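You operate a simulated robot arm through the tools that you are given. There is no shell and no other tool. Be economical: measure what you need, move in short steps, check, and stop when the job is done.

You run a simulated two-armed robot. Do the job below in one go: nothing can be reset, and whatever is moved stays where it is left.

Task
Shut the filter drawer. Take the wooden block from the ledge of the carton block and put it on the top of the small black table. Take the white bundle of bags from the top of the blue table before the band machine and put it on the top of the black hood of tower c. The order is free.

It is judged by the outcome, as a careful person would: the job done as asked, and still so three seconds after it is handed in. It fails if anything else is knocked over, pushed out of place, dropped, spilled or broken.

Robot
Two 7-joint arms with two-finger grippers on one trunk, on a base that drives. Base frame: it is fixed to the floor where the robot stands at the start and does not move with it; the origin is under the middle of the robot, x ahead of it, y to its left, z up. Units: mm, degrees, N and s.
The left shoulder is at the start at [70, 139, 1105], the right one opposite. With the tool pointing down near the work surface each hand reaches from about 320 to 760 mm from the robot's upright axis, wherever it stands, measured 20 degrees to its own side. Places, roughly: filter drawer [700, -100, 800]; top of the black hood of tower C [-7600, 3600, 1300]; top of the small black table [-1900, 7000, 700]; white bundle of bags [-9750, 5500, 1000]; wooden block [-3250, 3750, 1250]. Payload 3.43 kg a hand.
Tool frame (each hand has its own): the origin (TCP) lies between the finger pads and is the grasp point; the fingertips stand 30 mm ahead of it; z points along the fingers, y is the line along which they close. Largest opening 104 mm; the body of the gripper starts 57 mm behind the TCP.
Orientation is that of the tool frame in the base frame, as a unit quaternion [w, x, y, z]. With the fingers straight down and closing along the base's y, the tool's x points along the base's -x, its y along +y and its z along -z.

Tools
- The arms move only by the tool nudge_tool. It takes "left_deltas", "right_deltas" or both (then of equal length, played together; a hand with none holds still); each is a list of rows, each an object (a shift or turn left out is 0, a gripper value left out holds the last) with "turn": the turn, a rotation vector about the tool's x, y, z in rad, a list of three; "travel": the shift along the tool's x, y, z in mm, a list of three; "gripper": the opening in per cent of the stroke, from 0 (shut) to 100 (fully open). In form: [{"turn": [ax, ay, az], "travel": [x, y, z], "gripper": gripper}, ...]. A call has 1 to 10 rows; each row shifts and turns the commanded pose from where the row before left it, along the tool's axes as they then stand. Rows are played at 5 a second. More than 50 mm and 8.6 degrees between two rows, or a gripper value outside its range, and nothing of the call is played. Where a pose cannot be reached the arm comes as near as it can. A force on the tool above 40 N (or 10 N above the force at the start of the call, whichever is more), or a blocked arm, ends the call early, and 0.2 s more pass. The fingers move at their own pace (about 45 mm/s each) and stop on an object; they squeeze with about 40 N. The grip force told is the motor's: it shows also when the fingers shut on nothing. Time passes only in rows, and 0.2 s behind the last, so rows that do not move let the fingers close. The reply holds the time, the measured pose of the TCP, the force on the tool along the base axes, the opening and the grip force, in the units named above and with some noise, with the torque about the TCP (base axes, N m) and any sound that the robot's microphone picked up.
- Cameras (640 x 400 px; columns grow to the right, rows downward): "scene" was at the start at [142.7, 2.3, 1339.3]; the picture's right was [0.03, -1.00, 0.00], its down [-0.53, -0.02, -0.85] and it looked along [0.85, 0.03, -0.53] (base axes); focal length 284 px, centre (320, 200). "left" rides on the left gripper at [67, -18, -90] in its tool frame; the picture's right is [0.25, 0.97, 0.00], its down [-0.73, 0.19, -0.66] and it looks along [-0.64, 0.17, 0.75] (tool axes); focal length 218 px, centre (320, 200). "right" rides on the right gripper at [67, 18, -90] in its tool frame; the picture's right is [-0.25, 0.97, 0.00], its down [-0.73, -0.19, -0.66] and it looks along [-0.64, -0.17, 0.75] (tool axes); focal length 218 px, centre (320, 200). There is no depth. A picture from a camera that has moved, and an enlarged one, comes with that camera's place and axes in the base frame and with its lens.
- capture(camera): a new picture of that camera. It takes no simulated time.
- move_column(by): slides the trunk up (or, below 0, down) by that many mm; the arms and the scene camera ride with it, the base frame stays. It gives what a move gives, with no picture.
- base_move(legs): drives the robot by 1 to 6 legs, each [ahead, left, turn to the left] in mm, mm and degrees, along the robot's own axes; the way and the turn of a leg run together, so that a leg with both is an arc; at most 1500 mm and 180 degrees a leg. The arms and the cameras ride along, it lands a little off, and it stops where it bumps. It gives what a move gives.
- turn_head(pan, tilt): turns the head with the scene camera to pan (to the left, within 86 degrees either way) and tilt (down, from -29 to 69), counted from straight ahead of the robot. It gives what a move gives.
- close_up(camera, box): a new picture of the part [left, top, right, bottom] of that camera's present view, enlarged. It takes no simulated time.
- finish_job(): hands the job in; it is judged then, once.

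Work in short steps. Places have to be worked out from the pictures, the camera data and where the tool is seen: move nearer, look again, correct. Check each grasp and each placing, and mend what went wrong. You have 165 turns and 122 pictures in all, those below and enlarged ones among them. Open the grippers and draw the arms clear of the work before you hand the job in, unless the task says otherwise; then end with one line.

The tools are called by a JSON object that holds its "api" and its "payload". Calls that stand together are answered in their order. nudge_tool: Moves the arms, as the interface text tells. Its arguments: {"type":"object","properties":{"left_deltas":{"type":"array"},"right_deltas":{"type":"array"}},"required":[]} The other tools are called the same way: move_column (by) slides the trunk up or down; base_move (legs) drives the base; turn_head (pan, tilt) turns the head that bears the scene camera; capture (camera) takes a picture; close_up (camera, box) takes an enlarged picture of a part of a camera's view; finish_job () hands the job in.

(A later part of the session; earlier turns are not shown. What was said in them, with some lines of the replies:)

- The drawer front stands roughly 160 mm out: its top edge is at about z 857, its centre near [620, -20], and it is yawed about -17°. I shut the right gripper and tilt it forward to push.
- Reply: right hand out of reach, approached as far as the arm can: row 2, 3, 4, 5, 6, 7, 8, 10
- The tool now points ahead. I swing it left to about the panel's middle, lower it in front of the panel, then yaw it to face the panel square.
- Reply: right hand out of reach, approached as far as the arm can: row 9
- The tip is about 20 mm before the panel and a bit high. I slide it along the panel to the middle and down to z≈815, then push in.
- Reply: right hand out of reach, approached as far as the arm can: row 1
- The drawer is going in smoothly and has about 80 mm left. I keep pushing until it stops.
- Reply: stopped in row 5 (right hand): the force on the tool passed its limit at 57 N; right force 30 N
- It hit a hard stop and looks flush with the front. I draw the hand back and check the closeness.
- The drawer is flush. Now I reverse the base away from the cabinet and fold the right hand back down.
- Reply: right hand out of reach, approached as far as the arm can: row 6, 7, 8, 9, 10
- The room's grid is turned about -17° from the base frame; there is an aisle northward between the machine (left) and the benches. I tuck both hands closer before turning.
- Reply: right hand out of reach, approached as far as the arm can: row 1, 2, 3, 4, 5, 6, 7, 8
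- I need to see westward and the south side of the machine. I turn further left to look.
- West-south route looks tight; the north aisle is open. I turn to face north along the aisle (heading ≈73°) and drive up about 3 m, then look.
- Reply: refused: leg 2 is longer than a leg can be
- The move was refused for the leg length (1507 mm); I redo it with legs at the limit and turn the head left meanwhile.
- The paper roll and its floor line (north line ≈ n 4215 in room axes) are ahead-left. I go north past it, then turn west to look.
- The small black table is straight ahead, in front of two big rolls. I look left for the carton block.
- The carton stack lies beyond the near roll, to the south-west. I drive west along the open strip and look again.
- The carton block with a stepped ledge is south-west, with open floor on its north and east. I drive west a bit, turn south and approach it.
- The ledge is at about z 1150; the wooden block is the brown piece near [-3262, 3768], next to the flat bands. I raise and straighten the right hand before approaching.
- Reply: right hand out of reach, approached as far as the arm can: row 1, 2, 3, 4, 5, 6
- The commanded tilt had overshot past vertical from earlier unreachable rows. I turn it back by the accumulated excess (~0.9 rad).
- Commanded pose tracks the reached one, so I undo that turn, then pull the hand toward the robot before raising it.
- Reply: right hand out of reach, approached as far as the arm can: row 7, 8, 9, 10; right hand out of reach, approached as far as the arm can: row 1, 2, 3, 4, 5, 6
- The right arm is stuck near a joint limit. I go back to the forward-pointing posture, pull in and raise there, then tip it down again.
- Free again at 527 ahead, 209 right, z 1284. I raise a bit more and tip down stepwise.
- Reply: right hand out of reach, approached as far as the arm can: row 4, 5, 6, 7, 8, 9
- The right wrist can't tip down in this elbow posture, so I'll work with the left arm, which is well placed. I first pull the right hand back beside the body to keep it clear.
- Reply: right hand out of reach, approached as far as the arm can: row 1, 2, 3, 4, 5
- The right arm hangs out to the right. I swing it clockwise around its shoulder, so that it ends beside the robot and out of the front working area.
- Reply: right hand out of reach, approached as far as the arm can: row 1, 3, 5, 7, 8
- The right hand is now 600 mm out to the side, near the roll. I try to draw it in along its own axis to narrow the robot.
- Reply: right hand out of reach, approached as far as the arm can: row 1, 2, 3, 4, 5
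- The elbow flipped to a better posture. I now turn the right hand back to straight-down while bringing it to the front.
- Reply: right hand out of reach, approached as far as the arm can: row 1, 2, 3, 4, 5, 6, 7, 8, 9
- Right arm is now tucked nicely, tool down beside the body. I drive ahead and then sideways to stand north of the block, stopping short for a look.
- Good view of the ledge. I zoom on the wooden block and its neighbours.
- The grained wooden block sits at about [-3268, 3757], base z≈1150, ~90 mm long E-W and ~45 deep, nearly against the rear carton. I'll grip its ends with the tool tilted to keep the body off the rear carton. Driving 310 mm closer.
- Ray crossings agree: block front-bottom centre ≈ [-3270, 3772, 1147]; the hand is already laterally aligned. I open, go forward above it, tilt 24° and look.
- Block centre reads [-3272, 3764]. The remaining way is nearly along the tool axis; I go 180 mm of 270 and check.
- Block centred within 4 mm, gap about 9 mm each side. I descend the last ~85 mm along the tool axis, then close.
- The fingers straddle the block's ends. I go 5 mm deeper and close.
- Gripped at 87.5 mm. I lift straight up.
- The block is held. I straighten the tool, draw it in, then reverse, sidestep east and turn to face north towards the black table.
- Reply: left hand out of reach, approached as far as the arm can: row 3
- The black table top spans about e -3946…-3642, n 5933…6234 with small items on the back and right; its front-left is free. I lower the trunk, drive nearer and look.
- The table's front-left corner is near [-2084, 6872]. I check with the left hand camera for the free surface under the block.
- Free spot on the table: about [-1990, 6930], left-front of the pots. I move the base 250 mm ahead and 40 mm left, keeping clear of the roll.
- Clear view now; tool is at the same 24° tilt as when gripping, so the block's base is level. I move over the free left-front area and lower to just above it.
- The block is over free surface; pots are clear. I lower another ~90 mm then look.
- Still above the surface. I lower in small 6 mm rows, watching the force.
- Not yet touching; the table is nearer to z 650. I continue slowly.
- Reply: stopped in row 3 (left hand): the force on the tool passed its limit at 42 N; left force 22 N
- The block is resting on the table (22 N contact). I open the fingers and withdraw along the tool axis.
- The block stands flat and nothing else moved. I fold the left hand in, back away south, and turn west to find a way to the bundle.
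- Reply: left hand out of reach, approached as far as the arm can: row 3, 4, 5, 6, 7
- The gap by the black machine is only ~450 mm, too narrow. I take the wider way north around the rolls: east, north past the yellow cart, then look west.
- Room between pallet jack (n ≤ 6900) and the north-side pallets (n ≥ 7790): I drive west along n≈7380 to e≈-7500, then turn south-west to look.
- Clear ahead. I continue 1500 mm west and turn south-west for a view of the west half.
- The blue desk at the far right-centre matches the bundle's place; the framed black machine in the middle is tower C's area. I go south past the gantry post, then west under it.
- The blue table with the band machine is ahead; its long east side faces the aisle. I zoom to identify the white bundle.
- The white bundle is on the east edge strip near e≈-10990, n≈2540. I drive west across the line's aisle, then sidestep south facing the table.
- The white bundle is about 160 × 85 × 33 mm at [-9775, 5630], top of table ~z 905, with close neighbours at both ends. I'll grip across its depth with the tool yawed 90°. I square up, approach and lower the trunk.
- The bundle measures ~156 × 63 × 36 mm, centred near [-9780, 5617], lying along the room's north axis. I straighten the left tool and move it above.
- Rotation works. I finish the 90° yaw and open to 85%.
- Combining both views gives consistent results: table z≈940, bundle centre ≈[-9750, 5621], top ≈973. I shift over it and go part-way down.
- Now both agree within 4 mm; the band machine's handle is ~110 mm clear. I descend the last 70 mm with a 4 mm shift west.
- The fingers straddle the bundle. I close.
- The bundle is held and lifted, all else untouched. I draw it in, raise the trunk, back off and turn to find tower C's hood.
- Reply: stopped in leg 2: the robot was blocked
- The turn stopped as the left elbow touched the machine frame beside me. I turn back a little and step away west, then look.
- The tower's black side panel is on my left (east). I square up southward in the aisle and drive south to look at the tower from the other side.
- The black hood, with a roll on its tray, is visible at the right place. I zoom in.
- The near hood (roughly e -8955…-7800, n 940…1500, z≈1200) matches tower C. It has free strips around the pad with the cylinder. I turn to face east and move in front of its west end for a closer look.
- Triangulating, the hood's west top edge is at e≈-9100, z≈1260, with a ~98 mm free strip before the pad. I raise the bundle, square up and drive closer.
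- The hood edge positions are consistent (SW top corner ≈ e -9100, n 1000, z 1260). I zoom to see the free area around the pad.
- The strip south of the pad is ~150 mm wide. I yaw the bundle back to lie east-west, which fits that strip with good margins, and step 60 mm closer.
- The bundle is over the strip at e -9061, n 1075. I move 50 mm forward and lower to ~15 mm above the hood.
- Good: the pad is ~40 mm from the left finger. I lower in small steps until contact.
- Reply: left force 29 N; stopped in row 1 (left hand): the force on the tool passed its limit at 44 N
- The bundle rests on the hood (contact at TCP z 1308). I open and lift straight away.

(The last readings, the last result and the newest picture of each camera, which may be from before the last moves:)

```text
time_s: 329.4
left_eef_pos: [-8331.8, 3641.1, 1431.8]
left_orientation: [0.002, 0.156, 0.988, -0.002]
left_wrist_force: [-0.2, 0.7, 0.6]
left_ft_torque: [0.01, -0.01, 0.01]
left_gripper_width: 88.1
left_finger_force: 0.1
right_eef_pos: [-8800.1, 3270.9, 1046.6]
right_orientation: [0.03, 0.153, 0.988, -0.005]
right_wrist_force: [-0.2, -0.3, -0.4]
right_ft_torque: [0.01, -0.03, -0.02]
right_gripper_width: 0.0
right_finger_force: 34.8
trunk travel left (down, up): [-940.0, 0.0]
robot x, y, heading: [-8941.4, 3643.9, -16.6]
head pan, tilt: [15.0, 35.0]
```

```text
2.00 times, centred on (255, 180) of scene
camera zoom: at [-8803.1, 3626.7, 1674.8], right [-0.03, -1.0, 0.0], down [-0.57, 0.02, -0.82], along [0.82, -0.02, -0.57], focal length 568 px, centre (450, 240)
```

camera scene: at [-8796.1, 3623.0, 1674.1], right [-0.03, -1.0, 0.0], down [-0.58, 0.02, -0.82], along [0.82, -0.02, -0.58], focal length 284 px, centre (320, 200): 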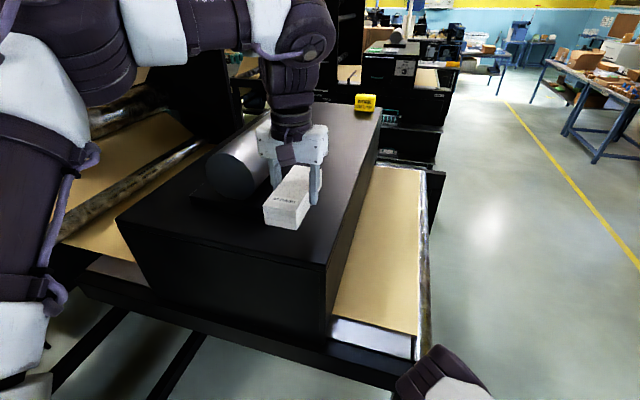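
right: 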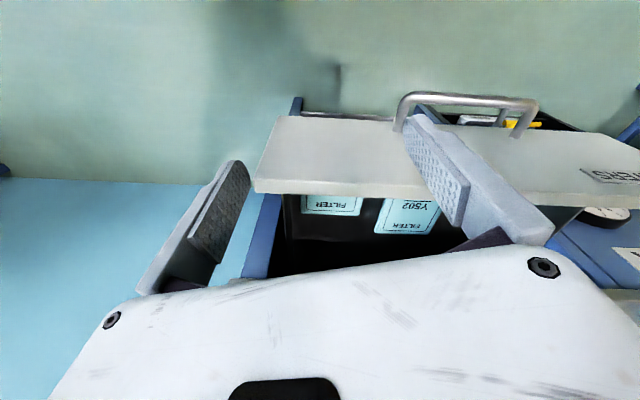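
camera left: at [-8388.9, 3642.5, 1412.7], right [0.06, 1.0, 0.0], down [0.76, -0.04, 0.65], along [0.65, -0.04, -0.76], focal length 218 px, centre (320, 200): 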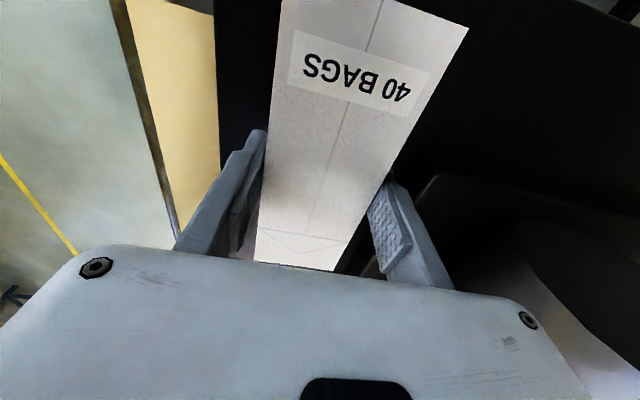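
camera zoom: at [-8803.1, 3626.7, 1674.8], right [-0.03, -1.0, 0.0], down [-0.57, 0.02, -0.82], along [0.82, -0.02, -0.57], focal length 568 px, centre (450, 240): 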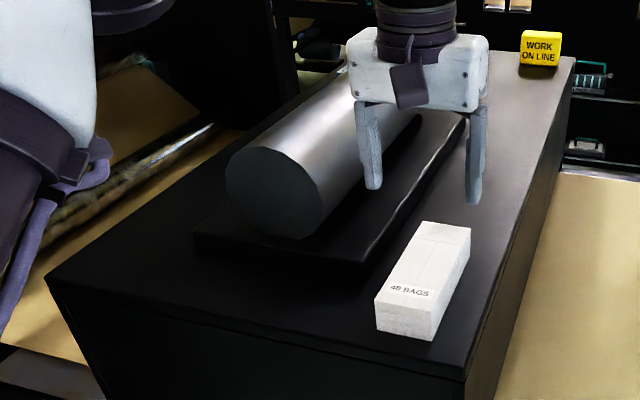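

The bundle stands on the hood, nothing touched. I draw back and verify the tower's label.

{"api": "nudge_tool", "payload": {"left_deltas": [{"travel": [40, 0, 0], "gripper": 0}, {"travel": [40, 0, 0]}, {"travel": [40, 0, 0]}, {"travel": [40, 0, 0]}]}}

{"api": "base_move", "payload": {"legs": [[-600, -700, 0]]}}

{"api": "turn_head", "payload": {"pan": 20, "tilt": 15}}

{"api": "capture", "payload": {"camera": "scene"}}

```text
time_s: 330.4
left_eef_pos: [-8484.9, 3692.5, 1429.3]
left_orientation: [0.002, 0.155, 0.988, -0.001]
left_wrist_force: [0.1, 1.4, -0.1]
left_ft_torque: [-0.03, -0.01, 0.0]
left_gripper_width: 0.0
left_finger_force: 0.2
right_eef_pos: [-8800.8, 3270.5, 1046.9]
right_orientation: [0.032, 0.152, 0.988, -0.004]
right_wrist_force: [-0.2, 0.4, 0.7]
right_ft_torque: [-0.01, 0.02, 0.02]
right_gripper_width: 0.0
right_finger_force: 34.9
trunk travel left (down, up): [-940.0, 0.0]
robot x, y, heading: [-8944.0, 3642.8, -16.6]
head pan, tilt: [15.0, 35.0]
```

```text
time_s: 335.2
left_eef_pos: [-9255.1, 3198.3, 1428.6]
left_orientation: [0.001, 0.146, 0.989, -0.002]
left_wrist_force: [-0.6, 0.0, -0.2]
left_ft_torque: [-0.02, 0.04, -0.03]
left_gripper_width: 0.0
left_finger_force: 34.9
right_eef_pos: [-9563.0, 2773.0, 1045.2]
right_orientation: [0.03, 0.142, 0.989, -0.004]
right_wrist_force: [-0.1, 0.4, 0.6]
right_ft_torque: [-0.01, 0.01, 0.04]
right_gripper_width: 0.0
right_finger_force: 35.4
trunk travel left (down, up): [-940.0, 0.0]
robot x, y, heading: [-9714.1, 3139.8, -15.5]
head pan, tilt: [15.0, 35.0]
```

```text
time_s: 336.1
left_eef_pos: [-9257.5, 3197.0, 1429.7]
left_orientation: [0.002, 0.145, 0.989, -0.002]
left_wrist_force: [-0.3, -0.6, -0.3]
left_ft_torque: [-0.01, -0.04, 0.02]
left_gripper_width: 0.0
left_finger_force: 34.9
right_eef_pos: [-9564.7, 2771.0, 1046.7]
right_orientation: [0.03, 0.142, 0.989, -0.005]
right_wrist_force: [0.8, -0.8, -0.4]
right_ft_torque: [0.02, 0.01, -0.04]
right_gripper_width: 0.0
right_finger_force: 34.7
trunk travel left (down, up): [-940.0, 0.0]
robot x, y, heading: [-9717.3, 3141.1, -15.5]
head pan, tilt: [20.0, 15.0]
```

```text
46 pictures are left
camera scene: at [-9568.7, 3133.9, 1706.7], right [0.08, -1.0, 0.0], down [-0.26, -0.02, -0.97], along [0.96, 0.08, -0.26], focal length 284 px, centre (320, 200)
```

scene: 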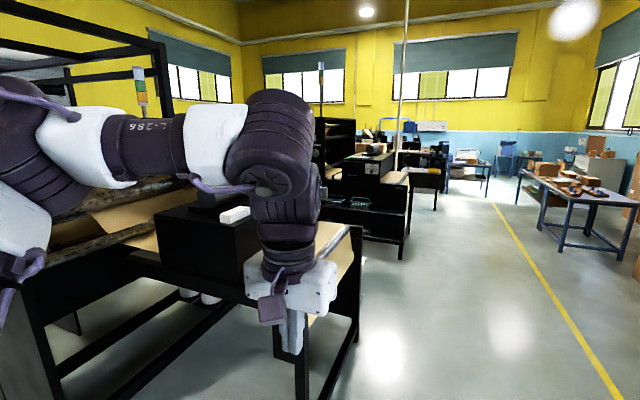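

{"api": "close_up", "payload": {"camera": "scene", "box": [310, 110, 450, 250]}}

{"api": "base_move", "payload": {"legs": [[1000, -600, 0]]}}

{"api": "turn_head", "payload": {"pan": 55, "tilt": 20}}

{"api": "capture", "payload": {"camera": "scene"}}

```text
2.86 times, centred on (380, 180) of scene
camera zoom: at [-9568.7, 3133.9, 1706.7], right [0.08, -1.0, 0.0], down [-0.26, -0.02, -0.97], along [0.96, 0.08, -0.26], focal length 811 px, centre (149, 257)
```

zoom: 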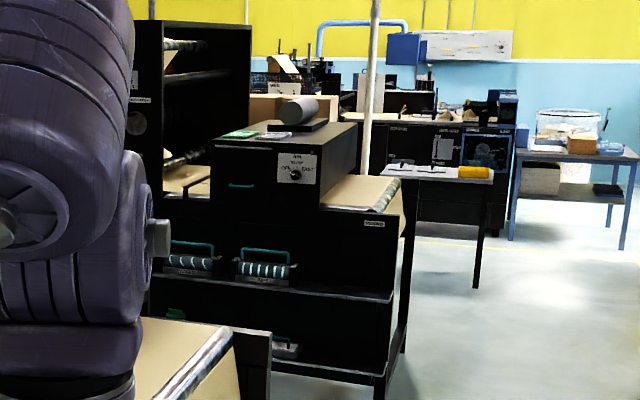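

```text
time_s: 342.0
left_eef_pos: [-8453.4, 2325.3, 1430.4]
left_orientation: [0.003, 0.16, 0.987, -0.002]
left_wrist_force: [0.2, -0.5, -0.2]
left_ft_torque: [-0.01, -0.01, 0.0]
left_gripper_width: 0.0
left_finger_force: 35.0
right_eef_pos: [-8771.9, 1905.3, 1047.1]
right_orientation: [0.03, 0.157, 0.987, -0.005]
right_wrist_force: [0.0, 0.2, -0.3]
right_ft_torque: [-0.01, 0.03, -0.03]
right_gripper_width: 0.0
right_finger_force: 34.5
trunk travel left (down, up): [-940.0, 0.0]
robot x, y, heading: [-8909.7, 2280.7, -16.9]
head pan, tilt: [20.0, 15.0]
```

```text
time_s: 343.0
left_eef_pos: [-8453.0, 2324.2, 1429.4]
left_orientation: [0.002, 0.159, 0.987, -0.002]
left_wrist_force: [-0.1, -0.1, -0.1]
left_ft_torque: [-0.01, 0.0, 0.04]
left_gripper_width: 0.1
left_finger_force: 35.1
right_eef_pos: [-8770.6, 1906.7, 1046.8]
right_orientation: [0.031, 0.156, 0.987, -0.004]
right_wrist_force: [-0.9, 0.3, 0.6]
right_ft_torque: [0.03, -0.01, 0.0]
right_gripper_width: 0.0
right_finger_force: 34.9
trunk travel left (down, up): [-940.0, 0.0]
robot x, y, heading: [-8908.6, 2281.0, -17.1]
head pan, tilt: [55.0, 20.0]
```

```text
44 pictures are left
camera scene: at [-8786.4, 2321.9, 1698.6], right [0.62, -0.79, 0.0], down [-0.27, -0.21, -0.94], along [0.74, 0.58, -0.34], focal length 284 px, centre (320, 200)
```

scene: 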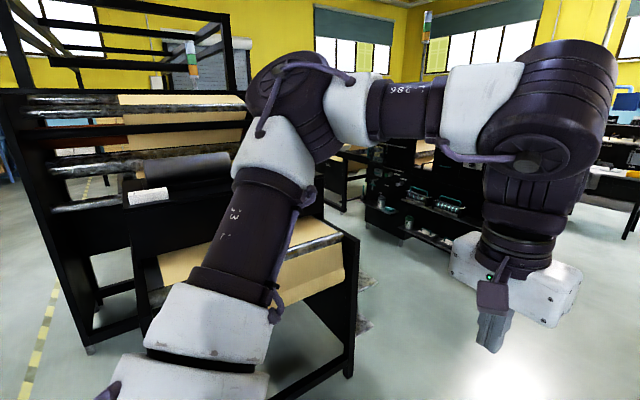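

The near hood fits the given place (the next hood is ~2 m further). I check for a label from the south-east side.

{"api": "base_move", "payload": {"legs": [[1400, -150, 0], [0, 0, 60]]}}

{"api": "turn_head", "payload": {"pan": 60, "tilt": 15}}

{"api": "capture", "payload": {"camera": "scene"}}

```text
time_s: 352.7
left_eef_pos: [-7445.8, 2147.6, 1429.6]
left_orientation: [0.002, -0.366, 0.93, -0.001]
left_wrist_force: [-0.3, -1.0, -0.2]
left_ft_torque: [0.02, 0.03, -0.01]
left_gripper_width: 0.0
left_finger_force: 34.6
right_eef_pos: [-7231.6, 1666.8, 1046.1]
right_orientation: [0.029, -0.37, 0.929, 0.012]
right_wrist_force: [0.2, 0.0, -0.1]
right_ft_torque: [0.01, 0.0, 0.0]
right_gripper_width: 0.0
right_finger_force: 34.9
trunk travel left (down, up): [-940.0, 0.0]
robot x, y, heading: [-7626.7, 1719.6, 44.3]
head pan, tilt: [55.0, 20.0]
```

```text
time_s: 353.4
left_eef_pos: [-7444.9, 2148.1, 1431.8]
left_orientation: [0.002, -0.366, 0.931, -0.001]
left_wrist_force: [-0.7, 0.1, -0.5]
left_ft_torque: [0.0, -0.01, -0.01]
left_gripper_width: 0.1
left_finger_force: 34.4
right_eef_pos: [-7234.0, 1667.0, 1045.7]
right_orientation: [0.029, -0.369, 0.929, 0.012]
right_wrist_force: [-0.1, -0.1, 0.3]
right_ft_torque: [-0.02, -0.02, -0.01]
right_gripper_width: 0.1
right_finger_force: 35.0
trunk travel left (down, up): [-940.0, 0.0]
robot x, y, heading: [-7626.5, 1725.5, 44.3]
head pan, tilt: [60.0, 15.0]
```

```text
43 pictures are left
camera scene: at [-7612.3, 1849.7, 1706.7], right [0.97, 0.25, 0.0], down [0.06, -0.25, -0.97], along [-0.24, 0.94, -0.26], focal length 284 px, centre (320, 200)
```

scene: 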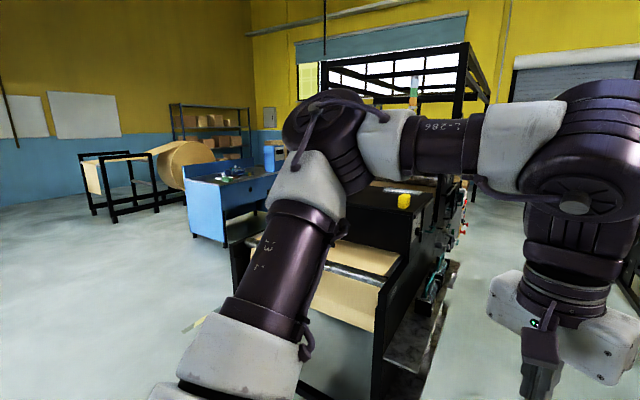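

The arm hides the view; I turn the robot left and look past its right side.

{"api": "base_move", "payload": {"legs": [[700, -300, 0], [0, 0, 95]]}}

{"api": "turn_head", "payload": {"pan": -12, "tilt": 15}}

{"api": "capture", "payload": {"camera": "scene"}}

```text
time_s: 361.6
left_eef_pos: [-7365.0, 2133.3, 1429.0]
left_orientation: [-0.002, 0.941, -0.337, 0.0]
left_wrist_force: [0.0, -0.5, 0.4]
left_ft_torque: [-0.04, -0.01, 0.0]
left_gripper_width: 0.0
left_finger_force: 34.5
right_eef_pos: [-6917.6, 2410.1, 1045.5]
right_orientation: [-0.009, 0.943, -0.332, -0.03]
right_wrist_force: [0.5, -0.2, -1.3]
right_ft_torque: [0.0, 0.0, -0.01]
right_gripper_width: 0.0
right_finger_force: 34.7
trunk travel left (down, up): [-940.0, 0.0]
robot x, y, heading: [-6921.4, 2011.2, 142.4]
head pan, tilt: [60.0, 15.0]
```

```text
time_s: 363.0
left_eef_pos: [-7365.8, 2132.2, 1429.9]
left_orientation: [-0.003, 0.942, -0.336, 0.0]
left_wrist_force: [0.3, 0.2, -0.3]
left_ft_torque: [0.02, 0.0, 0.0]
left_gripper_width: 0.0
left_finger_force: 34.9
right_eef_pos: [-6918.4, 2409.6, 1046.5]
right_orientation: [-0.011, 0.943, -0.333, -0.029]
right_wrist_force: [-0.4, 0.8, -0.4]
right_ft_torque: [0.01, 0.01, -0.01]
right_gripper_width: 0.0
right_finger_force: 34.9
trunk travel left (down, up): [-940.0, 0.0]
robot x, y, heading: [-6921.2, 2012.1, 142.3]
head pan, tilt: [-12.0, 15.0]
```

```text
42 pictures are left
camera scene: at [-7019.0, 2111.9, 1706.7], right [0.76, 0.65, 0.0], down [0.17, -0.2, -0.97], along [-0.62, 0.74, -0.26], focal length 284 px, centre (320, 200)
```

scene: 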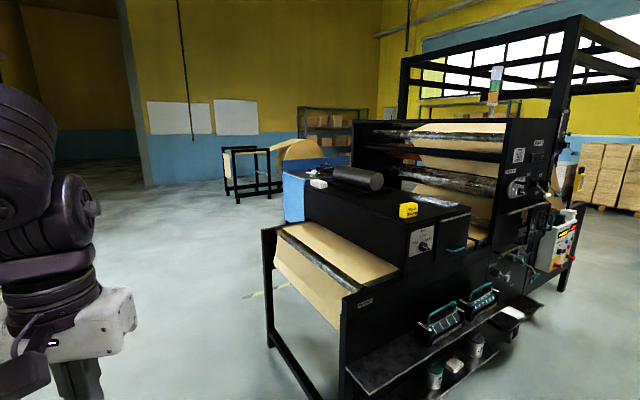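

{"api": "close_up", "payload": {"camera": "scene", "box": [270, 100, 600, 310]}}

{"api": "close_up", "payload": {"camera": "scene", "box": [480, 110, 590, 180]}}

```text
1.90 times, centred on (435, 205) of scene
camera zoom: at [-7019.0, 2111.9, 1706.7], right [0.76, 0.65, 0.0], down [0.17, -0.2, -0.97], along [-0.62, 0.74, -0.26], focal length 541 px, centre (101, 190)
```

zoom: 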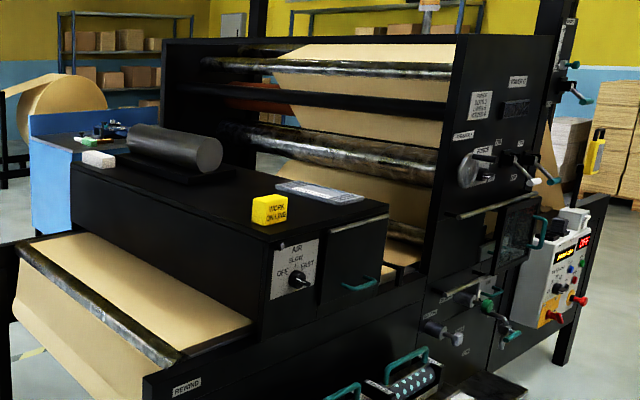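

```text
5.71 times, centred on (535, 145) of scene
camera zoom: at [-7019.0, 2111.9, 1706.7], right [0.76, 0.65, 0.0], down [0.17, -0.2, -0.97], along [-0.62, 0.74, -0.26], focal length 1622 px, centre (-909, 514)
```

zoom: 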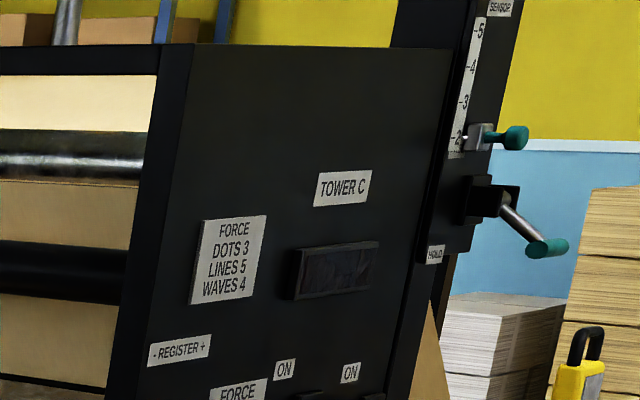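

It reads "TOWER C", and the white bundle sits on its hood. I open both grippers clear of everything, then hand in.

{"api": "nudge_tool", "payload": {"left_deltas": [{"gripper": 100}, {}, {}, {}], "right_deltas": [{"gripper": 100}, {}, {}, {}]}}

{"api": "finish_job", "payload": {}}

```text
time_s: 364.0
left_eef_pos: [-7365.5, 2134.1, 1429.2]
left_orientation: [-0.002, 0.942, -0.337, -0.001]
left_wrist_force: [0.0, 0.0, 0.9]
left_ft_torque: [0.01, 0.01, 0.0]
left_gripper_width: 88.1
left_finger_force: 0.0
right_eef_pos: [-6919.0, 2408.6, 1045.7]
right_orientation: [-0.01, 0.943, -0.332, -0.03]
right_wrist_force: [0.7, -0.7, -0.3]
right_ft_torque: [-0.01, 0.02, -0.05]
right_gripper_width: 88.4
right_finger_force: 0.1
trunk travel left (down, up): [-940.0, 0.0]
robot x, y, heading: [-6923.0, 2011.1, 142.1]
head pan, tilt: [-12.0, 15.0]
```

```text
The job is handed in.
```

The filter drawer is shut, the wooden block is on the small black table, and the white bundle is on tower C's hood (label checked); on the way the left elbow touched what looked like the tower's frame and I backed off, with no displacement seen in later pictures.
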